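You operate a simulated robot arm through the tools that you are given. There is no shell and no other tool. Be economical: measure what you need, move in short steps, check, and stop when the job is done.

You run a simulated robot arm. Do the job below in one go: nothing can be reset, and whatever is moved stays where it is left.

TASK
Put things in order on the door side of the work table. At the end: the cream sachet (marked "CEDAR") stands where the white mousse pump bottle stood; the brown wedge is on the white tray; the white mousse pump bottle is on the green tub (marked "BANDS"); the blue caster (marked "SOFT") stands where the cream sachet stood; whatever was shut is shut again. Leave all else as you found it, and nothing knocked over.

It is judged by the outcome, as a careful person would: the job done as asked, and still so three seconds after it is handed in. It fails if anything else is knocked over, pushed out of place, dropped, spilled or broken.

THE ROBOT
A 7-joint arm with a two-finger parallel gripper, fixed in place. Base frame: the origin is at the foot of the arm, x ahead of it, y to its left, z up; the work surface is at about z = 0.78. Units: m, rad, N and s.
With the tool pointing down near the work surface it reaches from about 0.3 to 0.7 m from the base axis. Its first joint turns from -1.152 to 1.152 rad. Payload 1.57 kg.
Tool frame: the origin (TCP) lies between the finger pads and is the grasp point; the fingertips stand 0.03 m ahead of it; z points along the fingers, y is the line along which they close. Largest opening 0.11 m; finger width 0.024, thickness 0.012; the body of the gripper, 0.048 by 0.112 m, starts 0.078 m behind the TCP.
Orientation is told as [roll, pitch, yaw] about the base's x, y, z axes, in that order, counted from this pose: with the fingers straight down and closing along the base's y, the tool's x points along the base's -x, its y along +y and its z along -z.

THE INTERFACE
- The arm moves only by the tool servo_tool. Its argument "deltas" is text: rows parted by semicolons, each of 7 numbers parted by spaces: the shift along the base's x, y, z in units of 200 mm (1.0 is 200 mm), then the turn, a rotation vector about the base's x, y, z in units of 180 degrees (1.0 is 180 degrees), then the finger opening in cm, from 0 to 11. In form: dx dy dz wx wy wz claw; .... A call has 1 to 12 rows; each row is the pose to reach, as a shift and turn from the pose commanded when the call began. A call with a number of a shift or a turn outside -1 to 1 is refused whole. Rows are played at 5 a second. More than 0.05 m and 0.15 rad between two rows, or a gripper value outside its range, and nothing of the call is played. Where a pose cannot be reached the arm comes as near as it can. A force on the tool above 40 N (or 10 N above the force at the start of the call, whichever is more), or a blocked arm, ends the call early, and 0.2 s more pass. The fingers move at their own pace (about 0.108 m/s each) and stop on an object; they squeeze with about 42 N. The grip force told is the motor's: it shows also when the fingers shut on nothing. Time passes only in rows, and 0.2 s behind the last, so rows that repeat a pose let the fingers close. It gives the time, the measured TCP pose, the force on the tool (base axes), the opening and the grip force at its end, in the units of the frame above (readings bear some noise).
- Cameras (640 x 400 px; columns grow to the right, rows downward): "scene" is fixed at [0.1651, -0.399, 1.3939]; the picture's right is [0.73, -0.69, 0.00], its down [-0.47, -0.49, -0.73] and it looks along [0.50, 0.53, -0.68] (base axes); focal length 258 px, centre (320, 200). "wrist" rides on the gripper at [0.07, 0.016, -0.141] in the tool frame; the picture's right is [-0.23, 0.97, 0.00], its down [-0.86, -0.20, -0.48] and it looks along [-0.47, -0.11, 0.88] (tool axes); focal length 222 px, centre (320, 200). There is no depth. A picture from a camera that has moved, and an enlarged one, comes with that camera's place and axes in the base frame and with its lens.
- capture(camera): a new picture of that camera. It takes no simulated time.
- zoom(camera, box): a new picture of the part [left, top, right, bottom] of that camera's present view, enlarged. It takes no simulated time.
- close_job(): hands the job in; it is judged then, once.

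Work in short steps. Places have to be worked out from the pictures, the camera data and where the tool is seen: move nearer, look again, correct. Check each grasp and each placing, and mend what went wrong. You have 120 turns and 84 pictures in all, those below and enlarged ones among them. Open the gripper and draw the arm clear of the work before you hand the job in, unless the task says otherwise.

The tools are called as name(argument=value, ...) on one line, values as JSON. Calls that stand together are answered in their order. servo_tool: Moves the arm, as the interface text tells. Its arguments: {"type":"object","properties":{"deltas":{"type":"string"}},"required":["deltas"]} The other tools are called the same way: capture (camera) takes a picture; zoom (camera, box) takes an enlarged picture of a part of a camera's view; close_job () hands the job in.

At the start:

```text
time: 0.0
eef_pos: [0.3722, 0.2146, 1.1176]
ee_rot: [0.0, 0.0, 0.002]
wrist_force: [0.0, -0.2, 0.3]
gripper_width: 0.1099
grasp_force: 0.1
```

scene: 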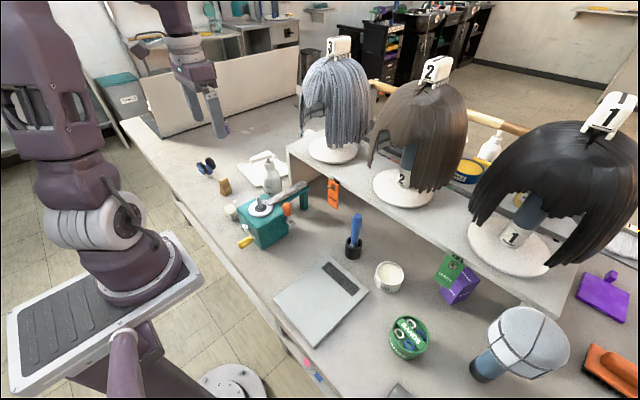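
wrist: 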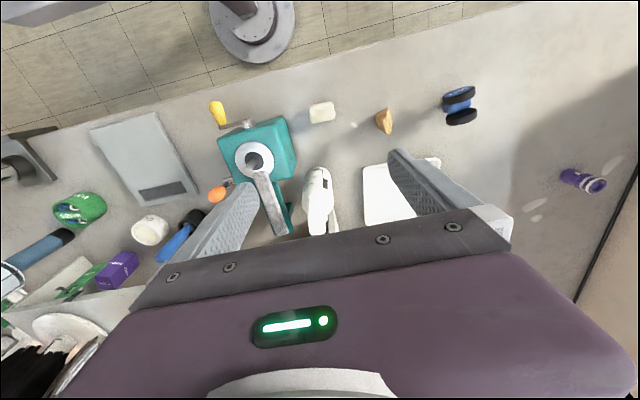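

The table shows a white tray, a wedge, a pump bottle, a sachet and a blue caster near the far-left end. I'll zoom in to identify each of them.

zoom(camera="scene", box=[180, 130, 340, 260])

zoom(camera="wrist", box=[200, 70, 500, 250])

zoom(camera="scene", box=[340, 230, 500, 370])

```text
3.08 times, centred on (260, 195) of scene
camera zoom: at [0.1651, -0.399, 1.3939], right [0.73, -0.69, 0.0], down [-0.47, -0.49, -0.73], along [0.5, 0.53, -0.68], focal length 793 px, centre (505, 215)
```

zoom: 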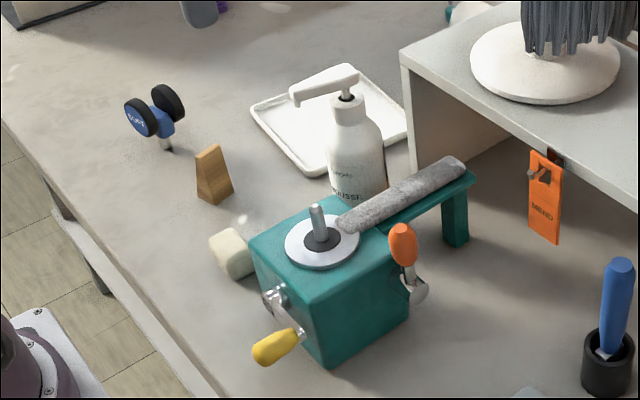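

```text
2.13 times, centred on (350, 160) of wrist
camera zoom: at [0.3038, 0.2322, 1.2591], right [0.23, 0.97, 0.0], down [0.86, -0.2, 0.48], along [0.47, -0.11, -0.88], focal length 474 px, centre (256, 285)
```

zoom: 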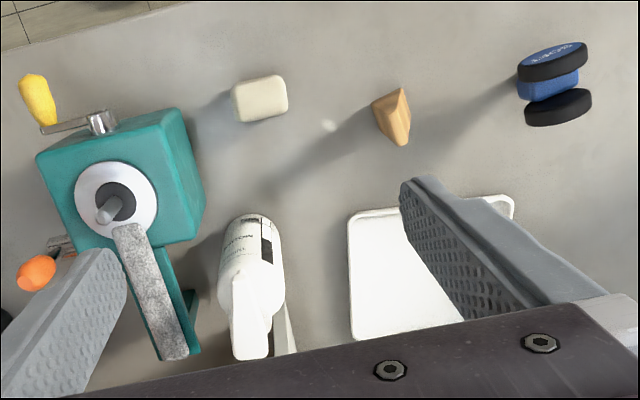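

```text
2.86 times, centred on (420, 300) of scene
camera zoom: at [0.1651, -0.399, 1.3939], right [0.73, -0.69, 0.0], down [-0.47, -0.49, -0.73], along [0.5, 0.53, -0.68], focal length 737 px, centre (34, -86)
```

zoom: 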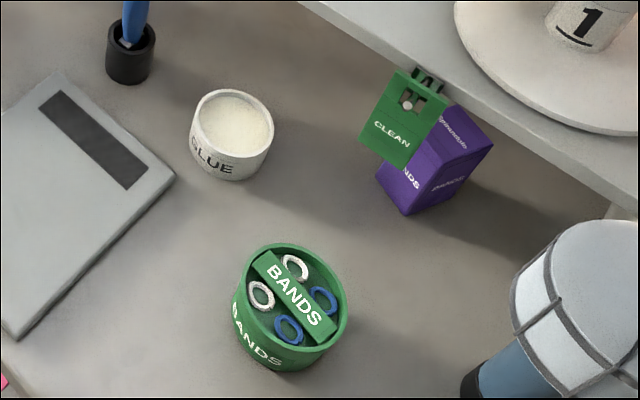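

The cream block near the teal clamp seems to be the sachet, at about (0.358, 0.22). The bottle is at about (0.49, 0.19) and the tub at about (0.43, -0.38). I'll move forward to see the bottle from above.

servo_tool(deltas="0.2 0 0 0 0 0 11; 0.4 0 0 0 0 0 11")

capture(camera="wrist")

```text
time: 0.6
eef_pos: [0.4536, 0.2144, 1.1155]
ee_rot: [-0.001, 0.0, 0.003]
wrist_force: [0.3, 0.2, 0.5]
gripper_width: 0.11
grasp_force: 0.0
```

```text
78 pictures are left
camera wrist: at [0.3849, 0.2316, 1.258], right [0.23, 0.97, 0.0], down [0.86, -0.2, 0.48], along [0.47, -0.11, -0.88], focal length 222 px, centre (320, 200)
```

wrist: 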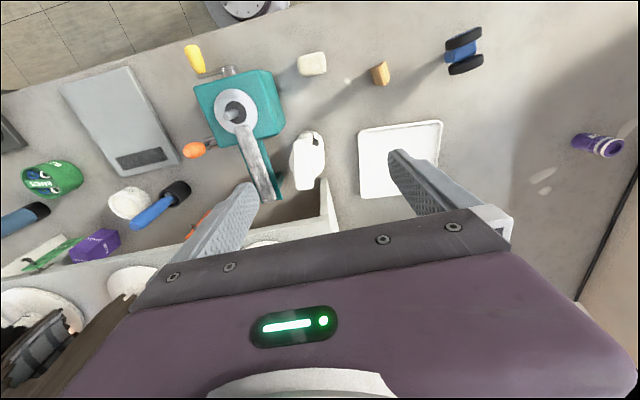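

zoom(camera="wrist", box=[180, 20, 500, 220])

```text
2.00 times, centred on (340, 120) of wrist
camera zoom: at [0.3849, 0.2316, 1.258], right [0.23, 0.97, 0.0], down [0.86, -0.2, 0.48], along [0.47, -0.11, -0.88], focal length 444 px, centre (280, 360)
```

zoom: 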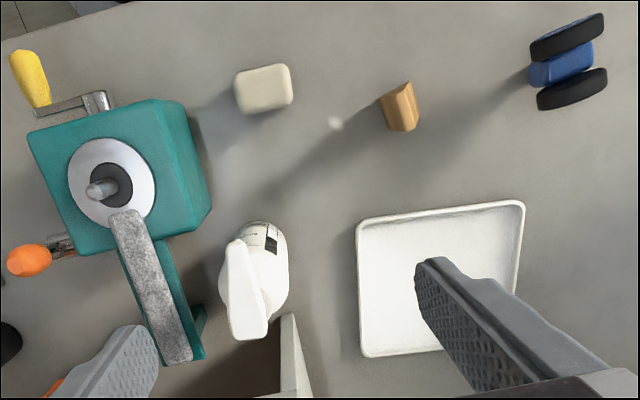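

The bottle axis is near (0.502, 0.185), about 6 cm across, with the pump top near 0.97 and the spout pointing -x. Closing along y clears the spout. I'll go above it with an 8 cm opening and look again.

servo_tool(deltas="0.12 -0.07 0 0 0 0 8; 0.242 -0.147 -0.1 0 0 0 8; 0.242 -0.147 -0.3 0 0 0 8")

capture(camera="wrist")

zoom(camera="scene", box=[180, 80, 380, 260])

```text
time: 1.4
eef_pos: [0.5046, 0.1848, 1.0563]
ee_rot: [-0.002, 0.001, 0.002]
wrist_force: [-0.2, -0.5, -0.4]
gripper_width: 0.0799
grasp_force: 0.1
```

```text
76 pictures are left
camera wrist: at [0.4352, 0.2023, 1.1987], right [0.23, 0.97, 0.0], down [0.86, -0.2, 0.48], along [0.47, -0.11, -0.88], focal length 222 px, centre (320, 200)
```

wrist: 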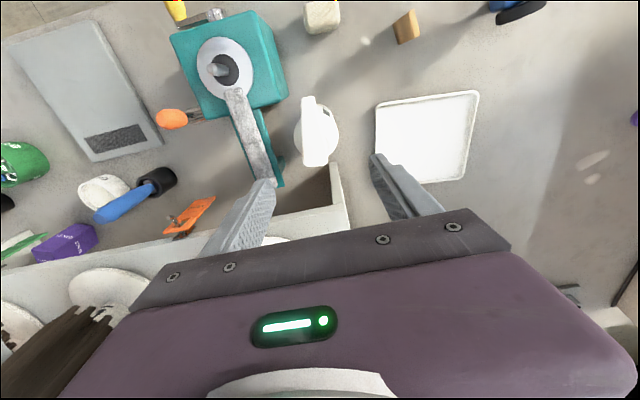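

```text
2.22 times, centred on (280, 170) of scene
camera zoom: at [0.1651, -0.399, 1.3939], right [0.73, -0.69, 0.0], down [-0.47, -0.49, -0.73], along [0.5, 0.53, -0.68], focal length 573 px, centre (409, 267)
```

zoom: 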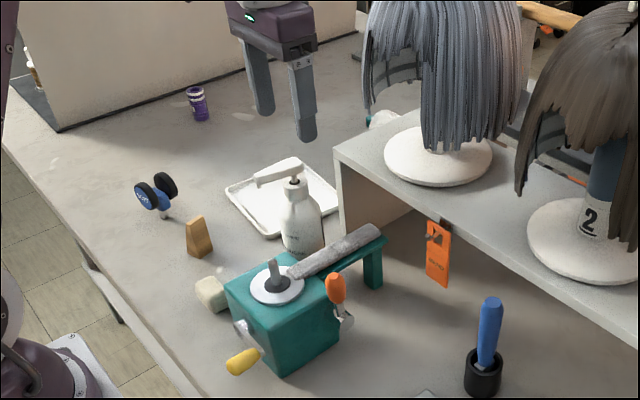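

The estimate holds, with the bottle axis at about (0.503, 0.183). I'll descend with the fingers either side to TCP z≈0.905.

servo_tool(deltas="-0.01 -0.01 -0.2 0 0 0 8; -0.01 -0.01 -0.4 0 0 0 8; -0.01 -0.01 -0.5 0 0 0 8; -0.01 -0.01 -0.6 0 0 0 8")

zoom(camera="scene", box=[200, 100, 360, 260])

capture(camera="wrist")

```text
time: 2.4
eef_pos: [0.4986, 0.1824, 0.9382]
ee_rot: [-0.001, -0.002, 0.001]
wrist_force: [0.1, -0.1, -0.1]
gripper_width: 0.0802
grasp_force: 0.0
```

```text
2.50 times, centred on (280, 180) of scene
camera zoom: at [0.1651, -0.399, 1.3939], right [0.73, -0.69, 0.0], down [-0.47, -0.49, -0.73], along [0.5, 0.53, -0.68], focal length 645 px, centre (420, 250)
```

zoom: 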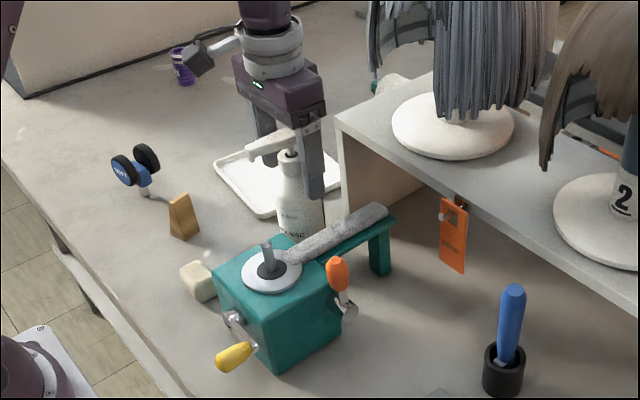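

```text
73 pictures are left
camera wrist: at [0.4295, 0.2001, 1.0795], right [0.23, 0.97, 0.0], down [0.86, -0.2, 0.48], along [0.47, -0.11, -0.88], focal length 222 px, centre (320, 200)
```

wrist: 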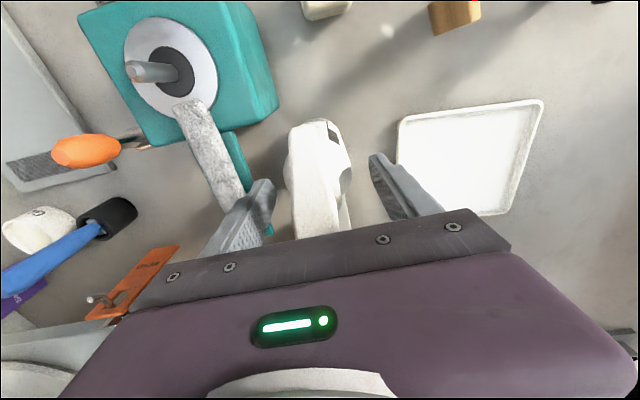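

The fingers straddle the bottle evenly and the pump has about 4 cm clear of the palm. I'll lower 3.3 cm and close gently.

servo_tool(deltas="0.015 0 -0.09 0 0 0 8; 0.015 0 -0.17 0 0 0 8; 0.015 0 -0.17 0 0 0 5; 0.015 0 -0.17 0 0 0 5; 0.015 0 -0.17 0 0 0 5")

zoom(camera="scene", box=[200, 100, 360, 260])

```text
time: 3.6
eef_pos: [0.5029, 0.1826, 0.9029]
ee_rot: [-0.002, 0.001, 0.002]
wrist_force: [0.5, -0.4, 0.7]
gripper_width: 0.0589
grasp_force: 42.3
```

```text
2.50 times, centred on (280, 180) of scene
camera zoom: at [0.1651, -0.399, 1.3939], right [0.73, -0.69, 0.0], down [-0.47, -0.49, -0.73], along [0.5, 0.53, -0.68], focal length 645 px, centre (420, 250)
```

zoom: 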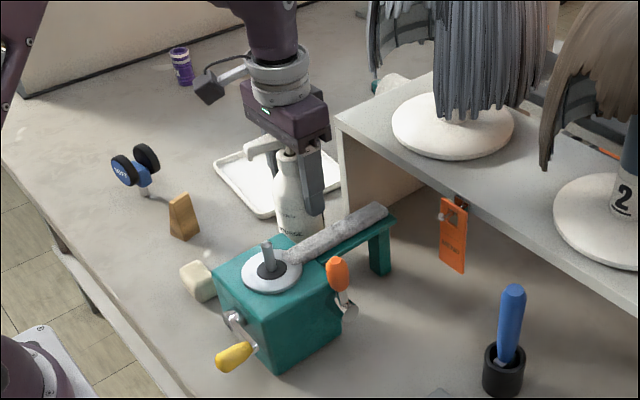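

I have the bottle gripped at 0.0589, body held, and it stood at (0.503, 0.183). I'll lift straight up, then draw back before crossing.

servo_tool(deltas="0 0 0.1 0 0 0 5; 0 0 0.3 0 0 0 5; 0 0 0.5 0 0 0 5; 0 0 0.7 0 0 0 5; 0 0 0.9 0 0 0 5; -0.2 0 0.9 0 0 0 5; -0.4 0 0.9 0 0 0 5; -0.45 -0.2 0.9 0 0 0 5; -0.45 -0.4 0.9 0 0 0 5; -0.45 -0.6 0.9 0 0 0 5; -0.45 -0.8 0.9 0 0 0 5; -0.45 -1 0.9 0 0 0 5")

capture(camera="wrist")

capture(camera="scene")

```text
time: 6.2
eef_pos: [0.411, -0.0166, 1.0854]
ee_rot: [-0.002, -0.001, 0.002]
wrist_force: [-0.2, -0.5, -1.6]
gripper_width: 0.0587
grasp_force: 42.3
```

```text
71 pictures are left
camera wrist: at [0.3417, 0.0015, 1.2273], right [0.23, 0.97, 0.0], down [0.86, -0.2, 0.48], along [0.47, -0.11, -0.88], focal length 222 px, centre (320, 200)
```

wrist: 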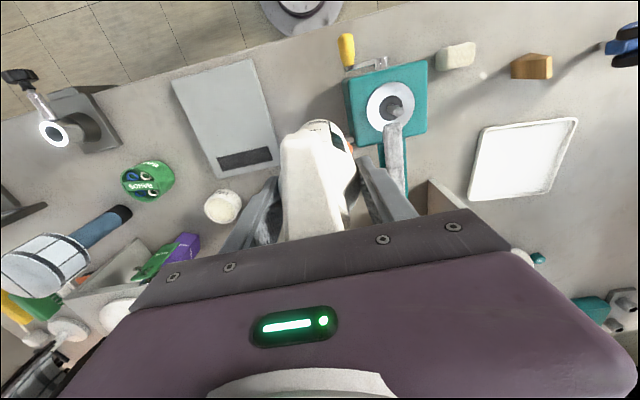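

```text
70 pictures are left
```

scene: 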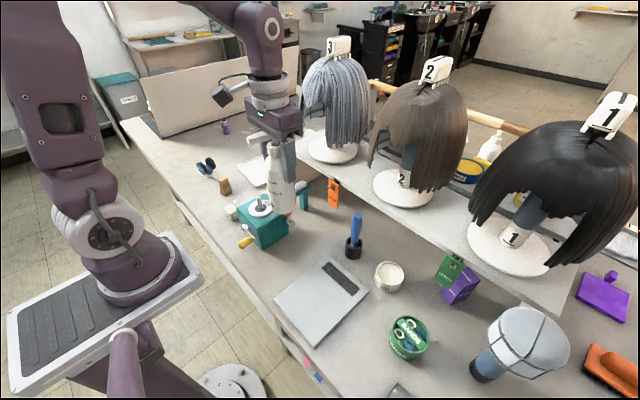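

The bottle is held and upright, and nothing else has moved. I'll continue toward the tub at about (0.435, -0.378) and take a close look at its top.

servo_tool(deltas="0 -0.2 0 0 0 0 5; 0 -0.4 0 0 0 0 5; 0 -0.6 0 0 0 0 5; 0 -0.8 0 0 0 0 5; 0 -1 0 0 0 0 5")

zoom(camera="scene", box=[370, 295, 450, 370])

capture(camera="wrist")

```text
time: 7.4
eef_pos: [0.4112, -0.2166, 1.083]
ee_rot: [-0.001, 0.001, 0.004]
wrist_force: [0.2, 0.3, -2.2]
gripper_width: 0.0587
grasp_force: 42.3
```

```text
5.33 times, centred on (410, 332) of scene
camera zoom: at [0.1651, -0.399, 1.3939], right [0.73, -0.69, 0.0], down [-0.47, -0.49, -0.73], along [0.5, 0.53, -0.68], focal length 1375 px, centre (-160, -507)
```

zoom: 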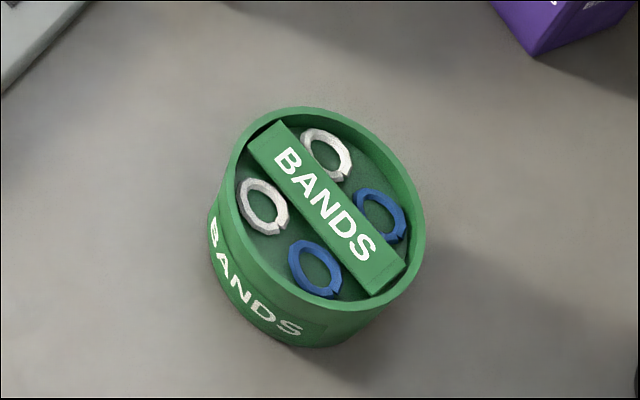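

```text
68 pictures are left
camera wrist: at [0.3416, -0.1988, 1.2243], right [0.23, 0.97, 0.0], down [0.86, -0.2, 0.48], along [0.47, -0.11, -0.88], focal length 222 px, centre (320, 200)
```

wrist: 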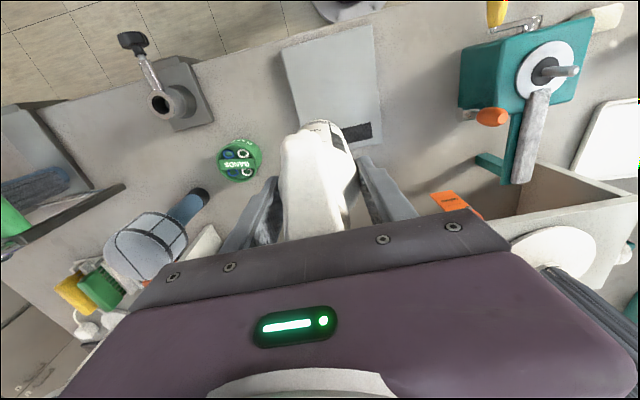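

The tub rim is about 8 cm across at z≈0.827, centred near (0.44, -0.378), with a bar across the top that the bottle will rest on. I'll move closer and lower to refine its centre.

servo_tool(deltas="0 -0.2 0 0 0 0 5; 0 -0.4 -0.1 0 0 0 5; 0 -0.45 -0.25 0 0 0 5")

zoom(camera="wrist", box=[200, 80, 440, 230])

zoom(camera="scene", box=[320, 200, 500, 380])

```text
time: 8.2
eef_pos: [0.41, -0.3068, 1.033]
ee_rot: [-0.003, -0.002, 0.003]
wrist_force: [-1.0, -0.7, -2.2]
gripper_width: 0.0586
grasp_force: 42.3
```

```text
2.67 times, centred on (320, 155) of wrist
camera zoom: at [0.3411, -0.2891, 1.175], right [0.23, 0.97, 0.0], down [0.86, -0.2, 0.48], along [0.47, -0.11, -0.88], focal length 592 px, centre (320, 320)
```

zoom: 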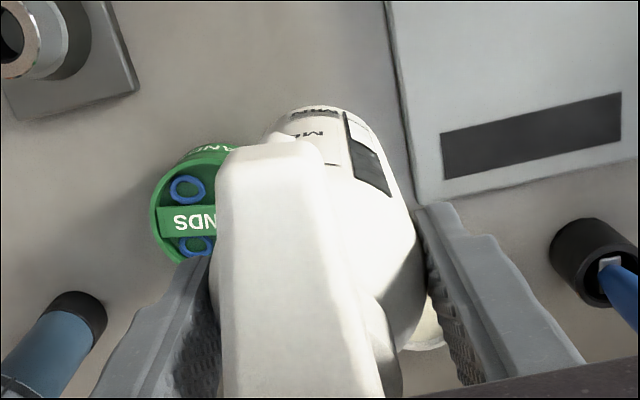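

```text
2.22 times, centred on (410, 290) of scene
camera zoom: at [0.1651, -0.399, 1.3939], right [0.73, -0.69, 0.0], down [-0.47, -0.49, -0.73], along [0.5, 0.53, -0.68], focal length 573 px, centre (120, 0)
```

zoom: 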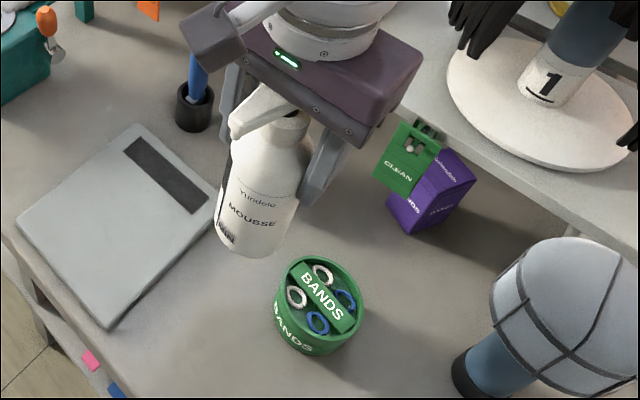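

The bottle hides the tub in the wrist view, so I'll hover over the estimated centre and compare the bottle base with the rim in the scene view.

servo_tool(deltas="0.08 -0.18 0 0 0 0 5; 0.155 -0.36 -0.05 0 0 0 5; 0.155 -0.36 -0.2 0 0 0 5")

zoom(camera="scene", box=[370, 260, 450, 370])

capture(camera="wrist")

```text
time: 9.0
eef_pos: [0.4423, -0.3782, 0.9928]
ee_rot: [-0.002, 0.0, 0.003]
wrist_force: [-0.1, -0.8, -2.9]
gripper_width: 0.0586
grasp_force: 41.8
```

```text
3.64 times, centred on (410, 315) of scene
camera zoom: at [0.1651, -0.399, 1.3939], right [0.73, -0.69, 0.0], down [-0.47, -0.49, -0.73], along [0.5, 0.53, -0.68], focal length 938 px, centre (-7, -218)
```

zoom: 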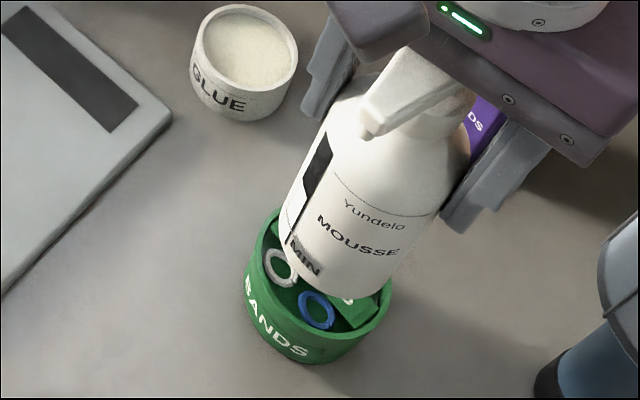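

```text
64 pictures are left
camera wrist: at [0.3715, -0.3604, 1.135], right [0.23, 0.97, 0.0], down [0.86, -0.2, 0.48], along [0.47, -0.11, -0.88], focal length 222 px, centre (320, 200)
```

wrist: 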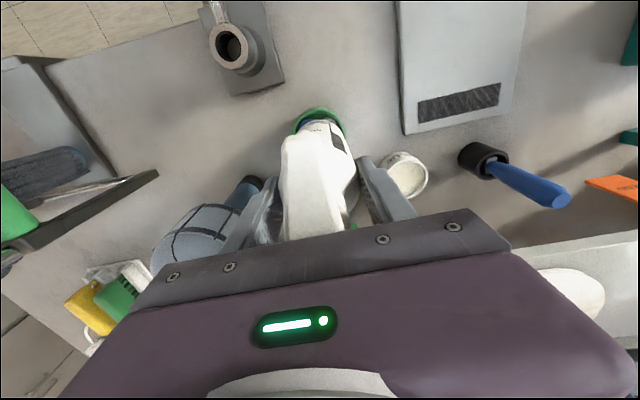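

I need the bottle-base height relative to the rim more exactly, so I'll zoom in tighter.

zoom(camera="scene", box=[425, 306, 485, 366])

zoom(camera="scene", box=[430, 315, 480, 346])

```text
6.67 times, centred on (455, 336) of scene
camera zoom: at [0.1651, -0.399, 1.3939], right [0.73, -0.69, 0.0], down [-0.47, -0.49, -0.73], along [0.5, 0.53, -0.68], focal length 1719 px, centre (-580, -707)
```

zoom: 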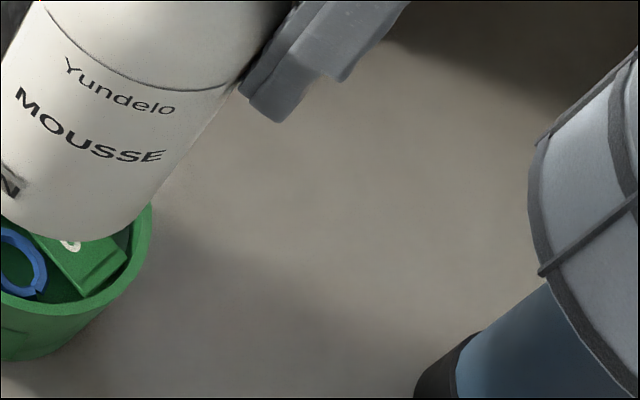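

```text
12.80 times, centred on (455, 330) of scene
camera zoom: at [0.1651, -0.399, 1.3939], right [0.73, -0.69, 0.0], down [-0.47, -0.49, -0.73], along [0.5, 0.53, -0.68], focal length 3300 px, centre (-1408, -1470)
```

zoom: 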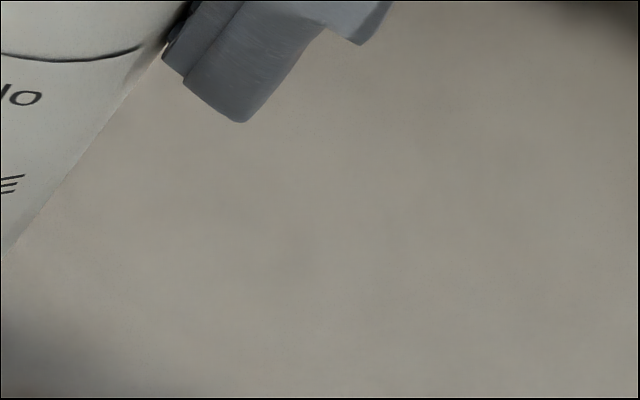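

The previous box was off target, so I'll zoom on the right spot.

zoom(camera="scene", box=[380, 310, 444, 350])

```text
10.00 times, centred on (412, 330) of scene
camera zoom: at [0.1651, -0.399, 1.3939], right [0.73, -0.69, 0.0], down [-0.47, -0.49, -0.73], along [0.5, 0.53, -0.68], focal length 2578 px, centre (-600, -1100)
```

zoom: 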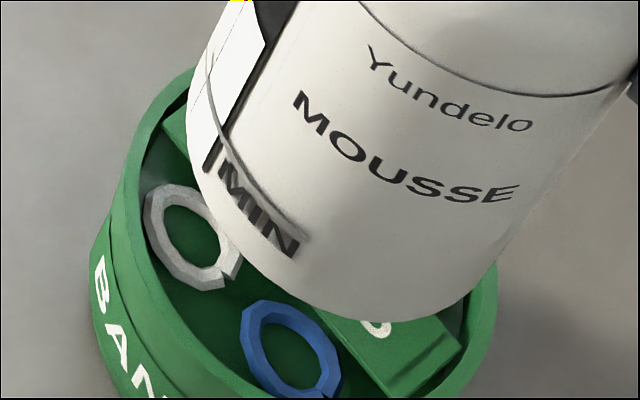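

The bottle base appears at z≈0.846, about 2 cm above the rim, and within 4 mm of centred. I'll correct that and descend in small steps watching the force.

servo_tool(deltas="-0.014 -0.01 -0.02 0 0 0 5; -0.014 -0.01 -0.05 0 0 0 5; -0.014 -0.01 -0.065 0 0 0 5")

zoom(camera="scene", box=[370, 305, 450, 355])

```text
time: 9.8
eef_pos: [0.4396, -0.3801, 0.9801]
ee_rot: [-0.001, 0.002, 0.002]
wrist_force: [-0.4, 0.3, -2.8]
gripper_width: 0.0588
grasp_force: 41.7
```

```text
8.00 times, centred on (410, 330) of scene
camera zoom: at [0.1651, -0.399, 1.3939], right [0.73, -0.69, 0.0], down [-0.47, -0.49, -0.73], along [0.5, 0.53, -0.68], focal length 2063 px, centre (-400, -840)
```

zoom: 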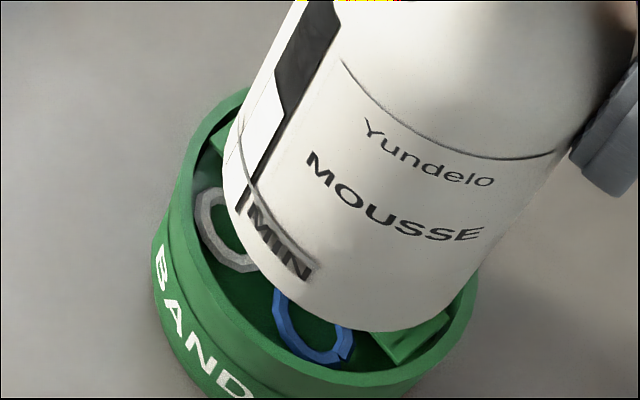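

It hasn't touched yet, so I'll keep lowering by millimetres.

servo_tool(deltas="0 0 -0.012 0 0 0 5; 0 0 -0.025 0 0 0 5; 0 0 -0.025 0 0 0 5")

servo_tool(deltas="0 0 -0.012 0 0 0 5; 0 0 -0.012 0 0 0 5")

servo_tool(deltas="0 0 -0.012 0 0 0 5; 0 0 -0.012 0 0 0 5")

zoom(camera="scene", box=[370, 305, 450, 355])

```text
time: 10.6
eef_pos: [0.4407, -0.3811, 0.9752]
ee_rot: [-0.001, 0.001, 0.001]
wrist_force: [0.0, -0.7, -2.7]
gripper_width: 0.0586
grasp_force: 41.7
```

```text
time: 11.2
eef_pos: [0.4391, -0.3814, 0.9716]
ee_rot: [-0.001, -0.001, 0.001]
wrist_force: [-0.4, 0.7, -2.1]
gripper_width: 0.0585
grasp_force: 41.9
```

```text
time: 11.8
eef_pos: [0.4394, -0.3808, 0.9711]
ee_rot: [-0.001, 0.001, 0.001]
wrist_force: [0.4, -0.5, -1.1]
gripper_width: 0.0584
grasp_force: 41.8
```

```text
8.00 times, centred on (410, 330) of scene
camera zoom: at [0.1651, -0.399, 1.3939], right [0.73, -0.69, 0.0], down [-0.47, -0.49, -0.73], along [0.5, 0.53, -0.68], focal length 2063 px, centre (-400, -840)
```

zoom: 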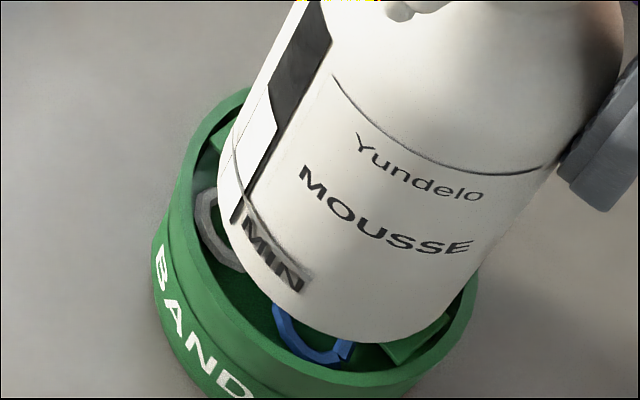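

The force is easing from -2.7 to -1.1, so contact may be starting. I'll take a few more small steps.

servo_tool(deltas="0 0 -0.01 0 0 0 5; 0 0 -0.01 0 0 0 5")

servo_tool(deltas="0 0 -0.01 0 0 0 5; 0 0 -0.01 0 0 0 5")

```text
time: 12.4
eef_pos: [0.4409, -0.3812, 0.9679]
ee_rot: [-0.003, 0.0, 0.001]
wrist_force: [-0.3, 0.3, -2.4]
gripper_width: 0.0585
grasp_force: 42.0
```

```text
time: 13.0
eef_pos: [0.4413, -0.3808, 0.9664]
ee_rot: [-0.001, -0.001, 0.001]
wrist_force: [0.2, -0.1, -2.6]
gripper_width: 0.0586
grasp_force: 42.0
```

Still no contact, so I'll continue down.

servo_tool(deltas="0 0 -0.01 0 0 0 5; 0 0 -0.02 0 0 0 5; 0 0 -0.02 0 0 0 5")

zoom(camera="scene", box=[370, 305, 450, 355])

```text
time: 13.8
eef_pos: [0.4413, -0.3807, 0.9622]
ee_rot: [-0.001, 0.001, 0.0]
wrist_force: [0.4, -1.0, -2.0]
gripper_width: 0.0585
grasp_force: 42.2
```

```text
8.00 times, centred on (410, 330) of scene
camera zoom: at [0.1651, -0.399, 1.3939], right [0.73, -0.69, 0.0], down [-0.47, -0.49, -0.73], along [0.5, 0.53, -0.68], focal length 2063 px, centre (-400, -840)
```

zoom: 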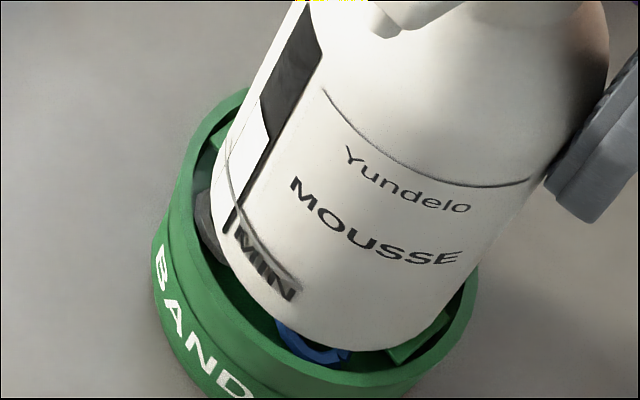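

The base looks concentric with the rim, and the bar lies slightly below rim level. I'll continue down in small steps.

servo_tool(deltas="0 0 -0.01 0 0 0 5; 0 0 -0.015 0 0 0 5; 0 0 -0.015 0 0 0 5")

servo_tool(deltas="0 0 -0.01 0 0 0 5; 0 0 -0.015 0 0 0 5; 0 0 -0.015 0 0 0 5")

zoom(camera="scene", box=[370, 305, 450, 355])

```text
time: 14.6
eef_pos: [0.4412, -0.3823, 0.9586]
ee_rot: [0.0, 0.001, 0.003]
wrist_force: [-1.1, 2.1, 4.9]
gripper_width: 0.0584
grasp_force: 42.1
```

```text
time: 15.4
eef_pos: [0.4411, -0.3821, 0.9586]
ee_rot: [-0.005, -0.004, 0.003]
wrist_force: [0.9, 2.1, 35.3]
gripper_width: 0.0586
grasp_force: 42.4
```

```text
8.00 times, centred on (410, 330) of scene
camera zoom: at [0.1646, -0.3985, 1.3942], right [0.73, -0.69, 0.0], down [-0.47, -0.49, -0.73], along [0.5, 0.53, -0.68], focal length 2063 px, centre (-400, -840)
```

zoom: 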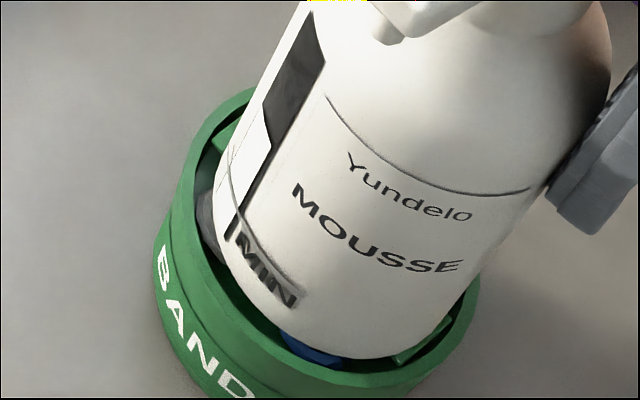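

Firm contact at TCP z=0.9586. I'll ease off the pressure, then open a little and check that the bottle stands.

servo_tool(deltas="0 0 0.008 0 0 0 5; 0 0 0.014 0 0 0 5")

servo_tool(deltas="0 0 0 0 0 0 6.6; 0 0 0 0 0 0 7.5; 0 0 0 0 0 0 8; 0 0 0 0 0 0 8")

zoom(camera="scene", box=[360, 240, 480, 360])

```text
time: 16.0
eef_pos: [0.4399, -0.381, 0.9566]
ee_rot: [0.0, 0.002, 0.0]
wrist_force: [3.1, -0.8, 5.9]
gripper_width: 0.0585
grasp_force: 42.1
```

```text
time: 17.0
eef_pos: [0.4412, -0.3815, 0.9593]
ee_rot: [-0.001, 0.0, 0.001]
wrist_force: [0.7, 0.4, 0.9]
gripper_width: 0.08
grasp_force: 0.0
```

```text
3.33 times, centred on (420, 300) of scene
camera zoom: at [0.1651, -0.399, 1.3939], right [0.73, -0.69, 0.0], down [-0.47, -0.49, -0.73], along [0.5, 0.53, -0.68], focal length 860 px, centre (-13, -133)
```

zoom: 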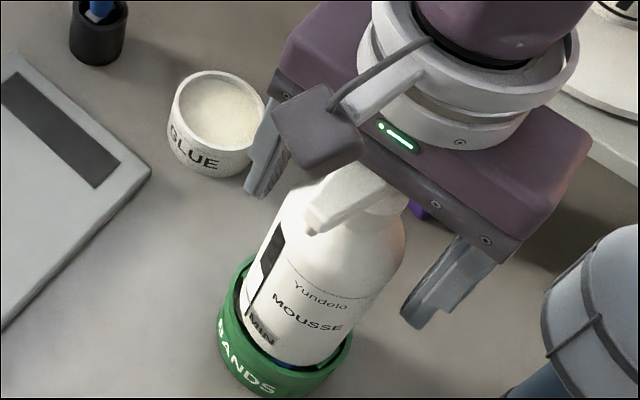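

The bottle stands upright inside the tub rim. I'll raise straight up.

servo_tool(deltas="0 0 0.1 0 0 0 8; 0 0 0.3 0 0 0 8; 0 0 0.5 0 0 0 8; 0 0 0.7 0 0 0 8; -0.1 0.2 0.75 0 0 0 9; -0.2 0.4 0.75 0 0 0 9; -0.2 0.6 0.75 0 0 0 9; -0.2 0.8 0.75 0 0 0 9; -0.2 1.0 0.75 0 0 0 9")

zoom(camera="scene", box=[360, 240, 480, 360])

```text
time: 19.0
eef_pos: [0.4008, -0.181, 1.1081]
ee_rot: [-0.001, 0.0, 0.0]
wrist_force: [0.4, 0.4, -0.4]
gripper_width: 0.0902
grasp_force: 0.1
```

```text
3.33 times, centred on (420, 300) of scene
camera zoom: at [0.165, -0.399, 1.3939], right [0.73, -0.69, 0.0], down [-0.47, -0.49, -0.73], along [0.5, 0.53, -0.68], focal length 860 px, centre (-13, -133)
```

zoom: 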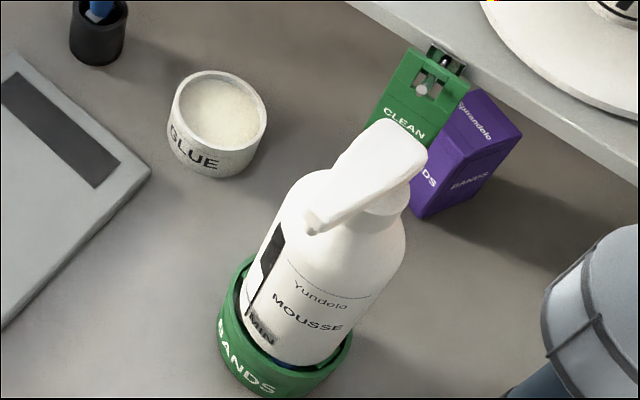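

The bottle is stable on the tub. Next I'll go to the cream sachet.

servo_tool(deltas="0 0.2 0 0 0 0 9; 0 0.4 0 0 0 0 9; 0 0.6 0 0 0 0 9; 0 0.8 0 0 0 0 9; 0 1.0 0 0 0 0 9")

servo_tool(deltas="0 0.2 0 0 0 0 9; 0 0.4 0 0 0 0 9; 0 0.6 0 0 0 0 9; 0 0.8 0 0 0 0 9; -0.1 1 -0.2 0 0 0 9; -0.1 1 -0.4 0 0 0 9; -0.1 1 -0.5 0 0 0 9")

capture(camera="wrist")

zoom(camera="scene", box=[180, 140, 320, 250])

```text
time: 20.2
eef_pos: [0.4003, 0.0176, 1.1082]
ee_rot: [-0.003, 0.0, 0.0]
wrist_force: [-1.0, 0.2, 0.5]
gripper_width: 0.0901
grasp_force: 0.1
```

```text
refused: row 5 steps farther than a row can; nothing moved
```

```text
54 pictures are left
camera wrist: at [0.3312, 0.0366, 1.2506], right [0.23, 0.97, 0.0], down [0.86, -0.2, 0.48], along [0.47, -0.11, -0.88], focal length 222 px, centre (320, 200)
```

wrist: 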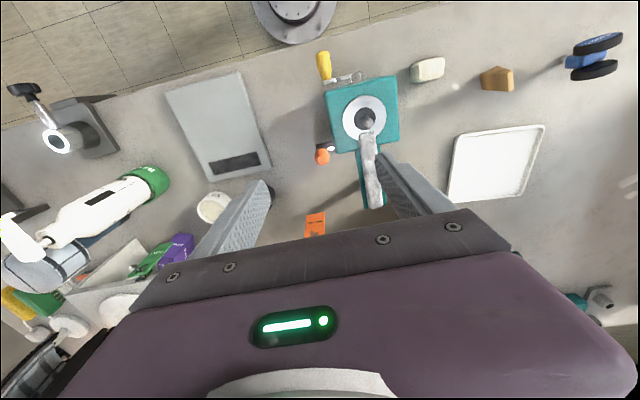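

```text
3.64 times, centred on (250, 195) of scene
camera zoom: at [0.165, -0.399, 1.3939], right [0.73, -0.69, 0.0], down [-0.47, -0.49, -0.73], along [0.5, 0.53, -0.68], focal length 938 px, centre (574, 218)
```

zoom: 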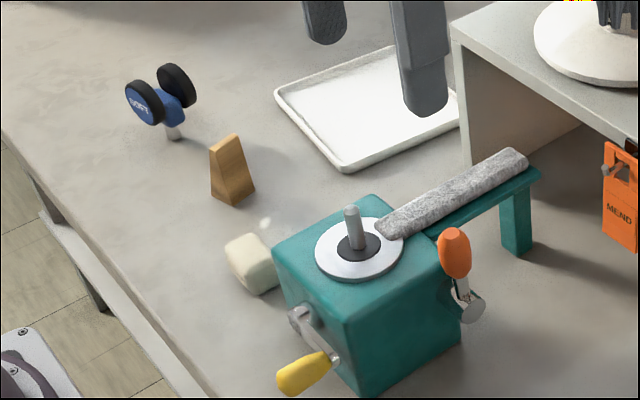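

The last call had one row too long, so I'll redo it with smaller steps.

servo_tool(deltas="0 0.2 0 0 0 0 9; 0 0.4 0 0 0 0 9; 0 0.6 0 0 0 0 9; -0.05 0.8 -0.05 0 0 0 9; -0.1 0.95 -0.15 0 0 0 9; -0.15 1 -0.35 0 0 0 9; -0.2 1 -0.55 0 0 0 9")

capture(camera="wrist")

```text
time: 21.8
eef_pos: [0.3618, 0.2202, 0.9972]
ee_rot: [-0.001, 0.001, 0.0]
wrist_force: [0.2, 0.0, -0.5]
gripper_width: 0.0899
grasp_force: 0.1
```

```text
52 pictures are left
camera wrist: at [0.2922, 0.2384, 1.1398], right [0.23, 0.97, 0.0], down [0.86, -0.2, 0.48], along [0.47, -0.11, -0.88], focal length 222 px, centre (320, 200)
```

wrist: 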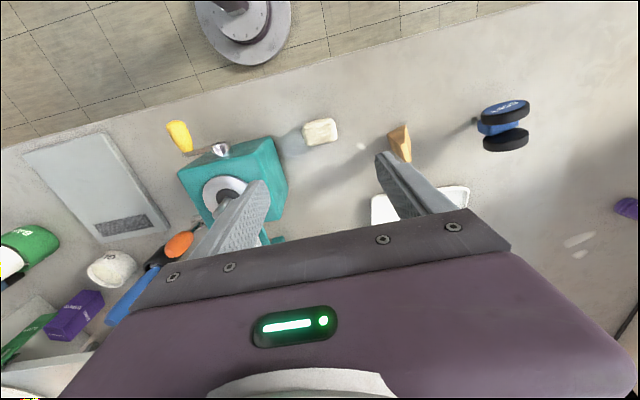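

zoom(camera="wrist", box=[260, 80, 420, 180])

zoom(camera="scene", box=[200, 180, 280, 230])

```text
4.00 times, centred on (340, 130) of wrist
camera zoom: at [0.2922, 0.2384, 1.1398], right [0.23, 0.97, 0.0], down [0.86, -0.2, 0.48], along [0.47, -0.11, -0.88], focal length 888 px, centre (240, 480)
```

zoom: 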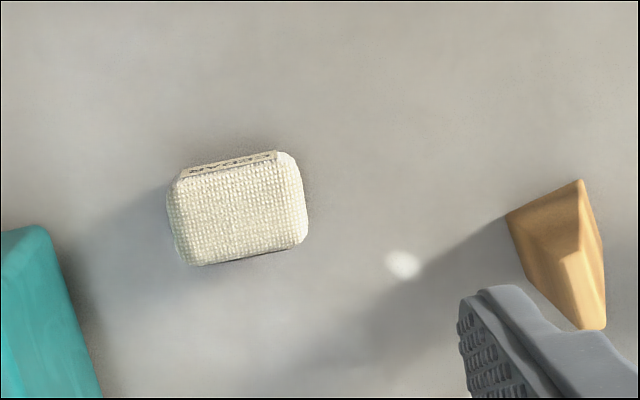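

```text
8.00 times, centred on (240, 205) of scene
camera zoom: at [0.1651, -0.399, 1.3939], right [0.73, -0.69, 0.0], down [-0.47, -0.49, -0.73], along [0.5, 0.53, -0.68], focal length 2063 px, centre (960, 160)
```

zoom: 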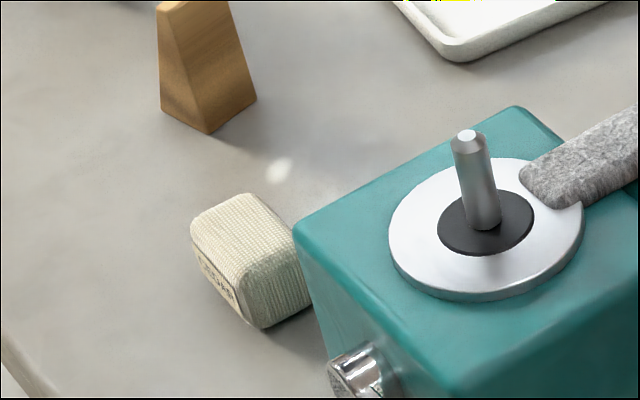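

The sachet, labelled on its -x face, is centred near (0.359, 0.223), about 5 cm in y and 4 cm in x, with the teal clamp close on its -y side. Gripping along x is safer, so I'll turn the tool by -90° here.

servo_tool(deltas="0 0 0.1 0 0 -0.045 9; 0 0 0.1 0 0 -0.09 9; 0 0 0.1 0 0 -0.135 9; 0 0 0.1 0 0 -0.18 9; 0 0 0.1 0 0 -0.225 9; 0 0 0.1 0 0 -0.27 9; 0 0 0.1 0 0 -0.315 9; 0 0 0.1 0 0 -0.36 9; 0 0 0.1 0 0 -0.405 9; 0 0 0.1 0 0 -0.45 9; 0 0 0.1 0 0 -0.495 9; 0 0 0.1 0 0 -0.5 9")

capture(camera="wrist")

capture(camera="scene")

```text
time: 24.4
eef_pos: [0.3618, 0.2193, 1.0185]
ee_rot: [-0.003, -0.001, -1.571]
wrist_force: [0.1, -0.1, -0.3]
gripper_width: 0.0902
grasp_force: 0.0
```

```text
49 pictures are left
camera wrist: at [0.3775, 0.2898, 1.161], right [0.97, -0.23, 0.0], down [-0.2, -0.86, 0.48], along [-0.11, -0.47, -0.88], focal length 222 px, centre (320, 200)
```

wrist: 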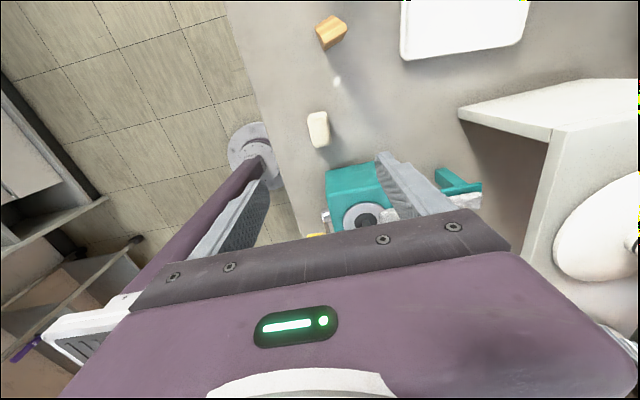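

```text
48 pictures are left
```

scene: 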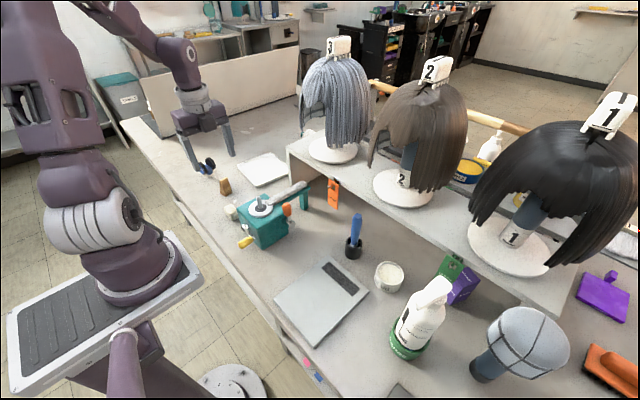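

The sachet is confirmed at (0.359, 0.2235). I'll descend in two stages with a 7 cm opening.

servo_tool(deltas="-0.014 0.021 -0.2 0 0 0 7; -0.014 0.021 -0.4 0 0 0 7; -0.014 0.021 -0.6 0 0 0 7; -0.014 0.021 -0.8 0 0 0 7")

capture(camera="wrist")

zoom(camera="scene", box=[180, 140, 300, 240])

```text
time: 25.4
eef_pos: [0.3581, 0.2212, 0.8598]
ee_rot: [-0.002, -0.001, -1.571]
wrist_force: [0.3, 0.3, -0.2]
gripper_width: 0.0702
grasp_force: 0.1
```

```text
47 pictures are left
camera wrist: at [0.3763, 0.2923, 1.0016], right [0.97, -0.23, 0.0], down [-0.2, -0.86, 0.48], along [-0.11, -0.47, -0.88], focal length 222 px, centre (320, 200)
```

wrist: 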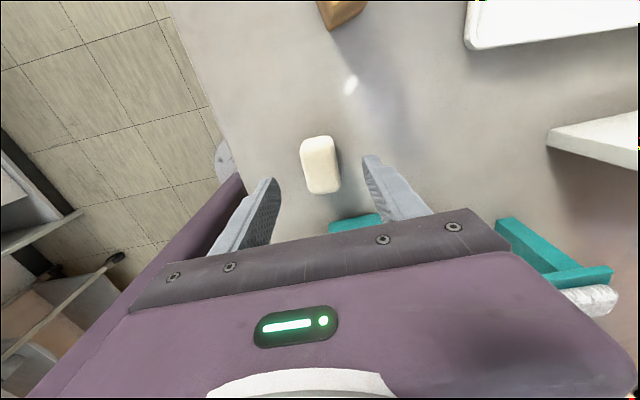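

```text
4.00 times, centred on (240, 190) of scene
camera zoom: at [0.1651, -0.399, 1.3939], right [0.73, -0.69, 0.0], down [-0.47, -0.49, -0.73], along [0.5, 0.53, -0.68], focal length 1031 px, centre (640, 240)
```

zoom: 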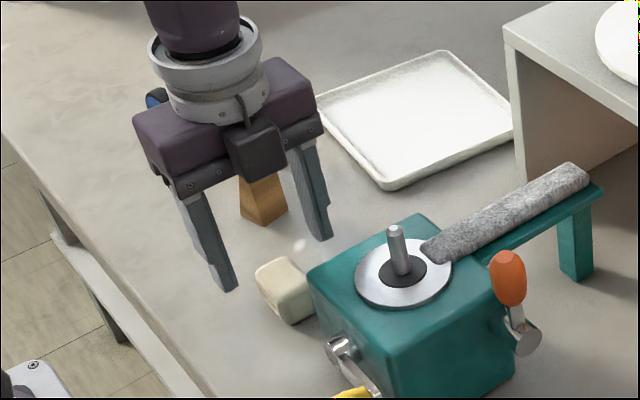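

The sachet lies between the finger lines. I'll finish the descent to about 0.815 and close.

servo_tool(deltas="0.008 0.01 -0.1 0 0 0 7; 0.008 0.01 -0.18 0 0 0 7; 0.008 0.01 -0.225 0 0 0 7; 0.008 0.01 -0.225 0 0 0 7")

capture(camera="wrist")

```text
time: 26.4
eef_pos: [0.3596, 0.2252, 0.8145]
ee_rot: [0.0, 0.0, -1.569]
wrist_force: [-0.8, 0.0, 0.2]
gripper_width: 0.07
grasp_force: 0.2
```

```text
45 pictures are left
camera wrist: at [0.3768, 0.2959, 0.957], right [0.97, -0.23, 0.0], down [-0.2, -0.86, 0.48], along [-0.11, -0.47, -0.88], focal length 222 px, centre (320, 200)
```

wrist: 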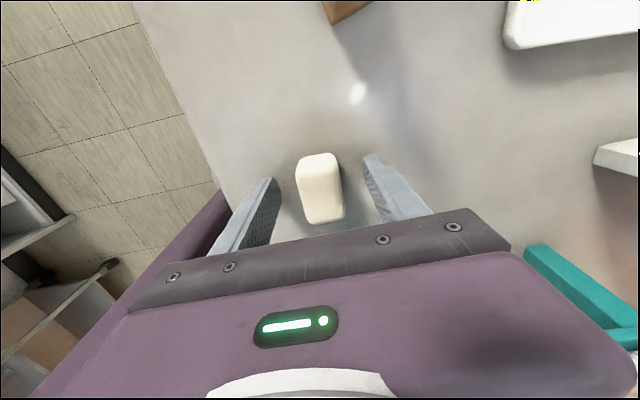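

The sachet is between the fingers, so I'll close and test-lift.

servo_tool(deltas="0 0 0 0 0 0 5; 0 0 0 0 0 0 3; 0 0 0 0 0 0 2.5; 0 0 0 0 0 0 2.5; 0 0 0 0 0 0 2.5")

```text
time: 27.6
eef_pos: [0.3592, 0.2262, 0.815]
ee_rot: [-0.003, 0.001, -1.569]
wrist_force: [0.1, -0.6, -0.2]
gripper_width: 0.0307
grasp_force: 39.9
```

The sachet is gripped at 3.07 cm. I'll lift and carry it toward the bottle's old spot at (0.503, 0.183).

servo_tool(deltas="0 0 0.1 0 0 0 2.5; 0 0 0.3 0 0 0 2.5; 0 0 0.5 0 0 0 2.5; 0 0 0.6 0 0 0 2.5; 0.2 -0.05 0.6 0 0 0 2.5; 0.4 -0.1 0.6 0 0 0 2.5; 0.6 -0.16 0.6 0 0 0 2.5; 0.72 -0.205 0.6 0 0 0 2.5; 0.72 -0.205 0.6 0 0 0 2.5")

capture(camera="wrist")

zoom(camera="scene", box=[180, 110, 340, 250])

```text
time: 29.6
eef_pos: [0.5028, 0.1842, 0.9343]
ee_rot: [-0.003, 0.0, -1.57]
wrist_force: [-0.2, -0.1, 0.1]
gripper_width: 0.0305
grasp_force: 39.3
```

```text
44 pictures are left
camera wrist: at [0.5195, 0.2553, 1.0762], right [0.97, -0.23, 0.0], down [-0.2, -0.86, 0.48], along [-0.11, -0.47, -0.88], focal length 222 px, centre (320, 200)
```

wrist: 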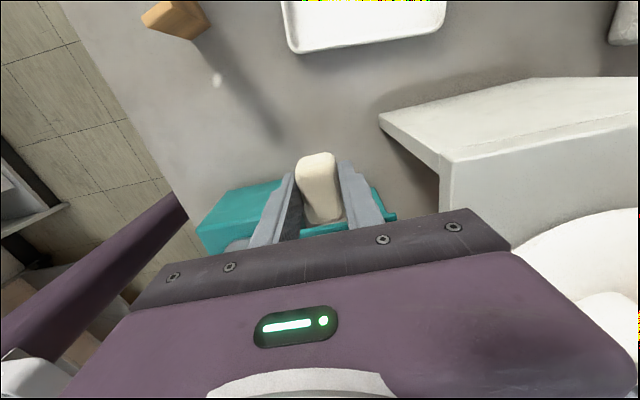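

```text
2.86 times, centred on (260, 180) of scene
camera zoom: at [0.1651, -0.399, 1.3939], right [0.73, -0.69, 0.0], down [-0.47, -0.49, -0.73], along [0.5, 0.53, -0.68], focal length 737 px, centre (491, 257)
```

zoom: 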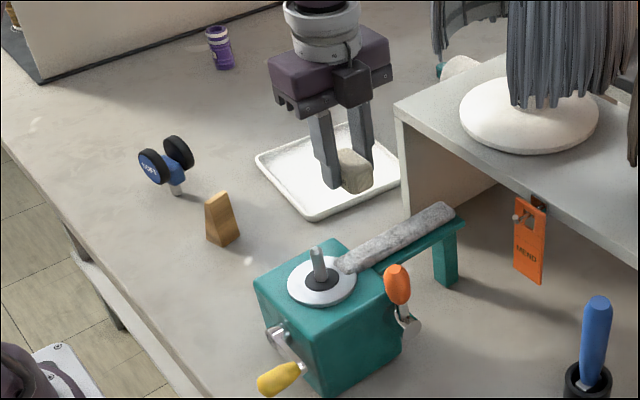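

The sachet is held level, and the shelf face at x≈0.578 leaves about 2 cm clearance. I'll lower to grasp height.

servo_tool(deltas="0 0 -0.15 0 0 0 2.5; 0 0 -0.3 0 0 0 2.5; 0 0 -0.45 0 0 0 2.5; 0 0 -0.55 0 0 0 2.5; 0 0 -0.58 0 0 0 2.5; 0 0 -0.585 0 0 0 2.5")

zoom(camera="scene", box=[220, 130, 340, 230])

```text
time: 31.0
eef_pos: [0.5053, 0.184, 0.8172]
ee_rot: [-0.001, -0.001, -1.568]
wrist_force: [-0.3, -1.3, 0.1]
gripper_width: 0.0304
grasp_force: 40.3
```

```text
4.00 times, centred on (280, 180) of scene
camera zoom: at [0.1651, -0.399, 1.3939], right [0.73, -0.69, 0.0], down [-0.47, -0.49, -0.73], along [0.5, 0.53, -0.68], focal length 1031 px, centre (480, 280)
```

zoom: 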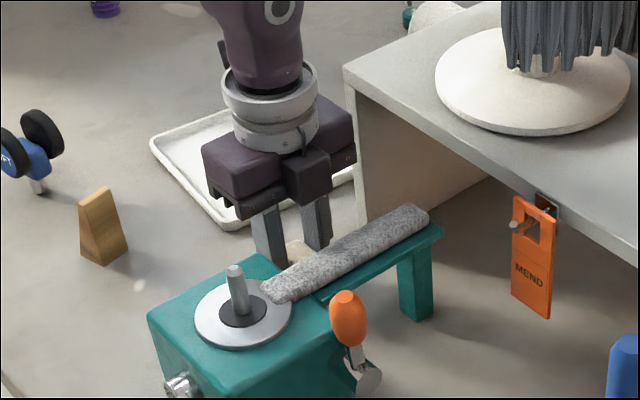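

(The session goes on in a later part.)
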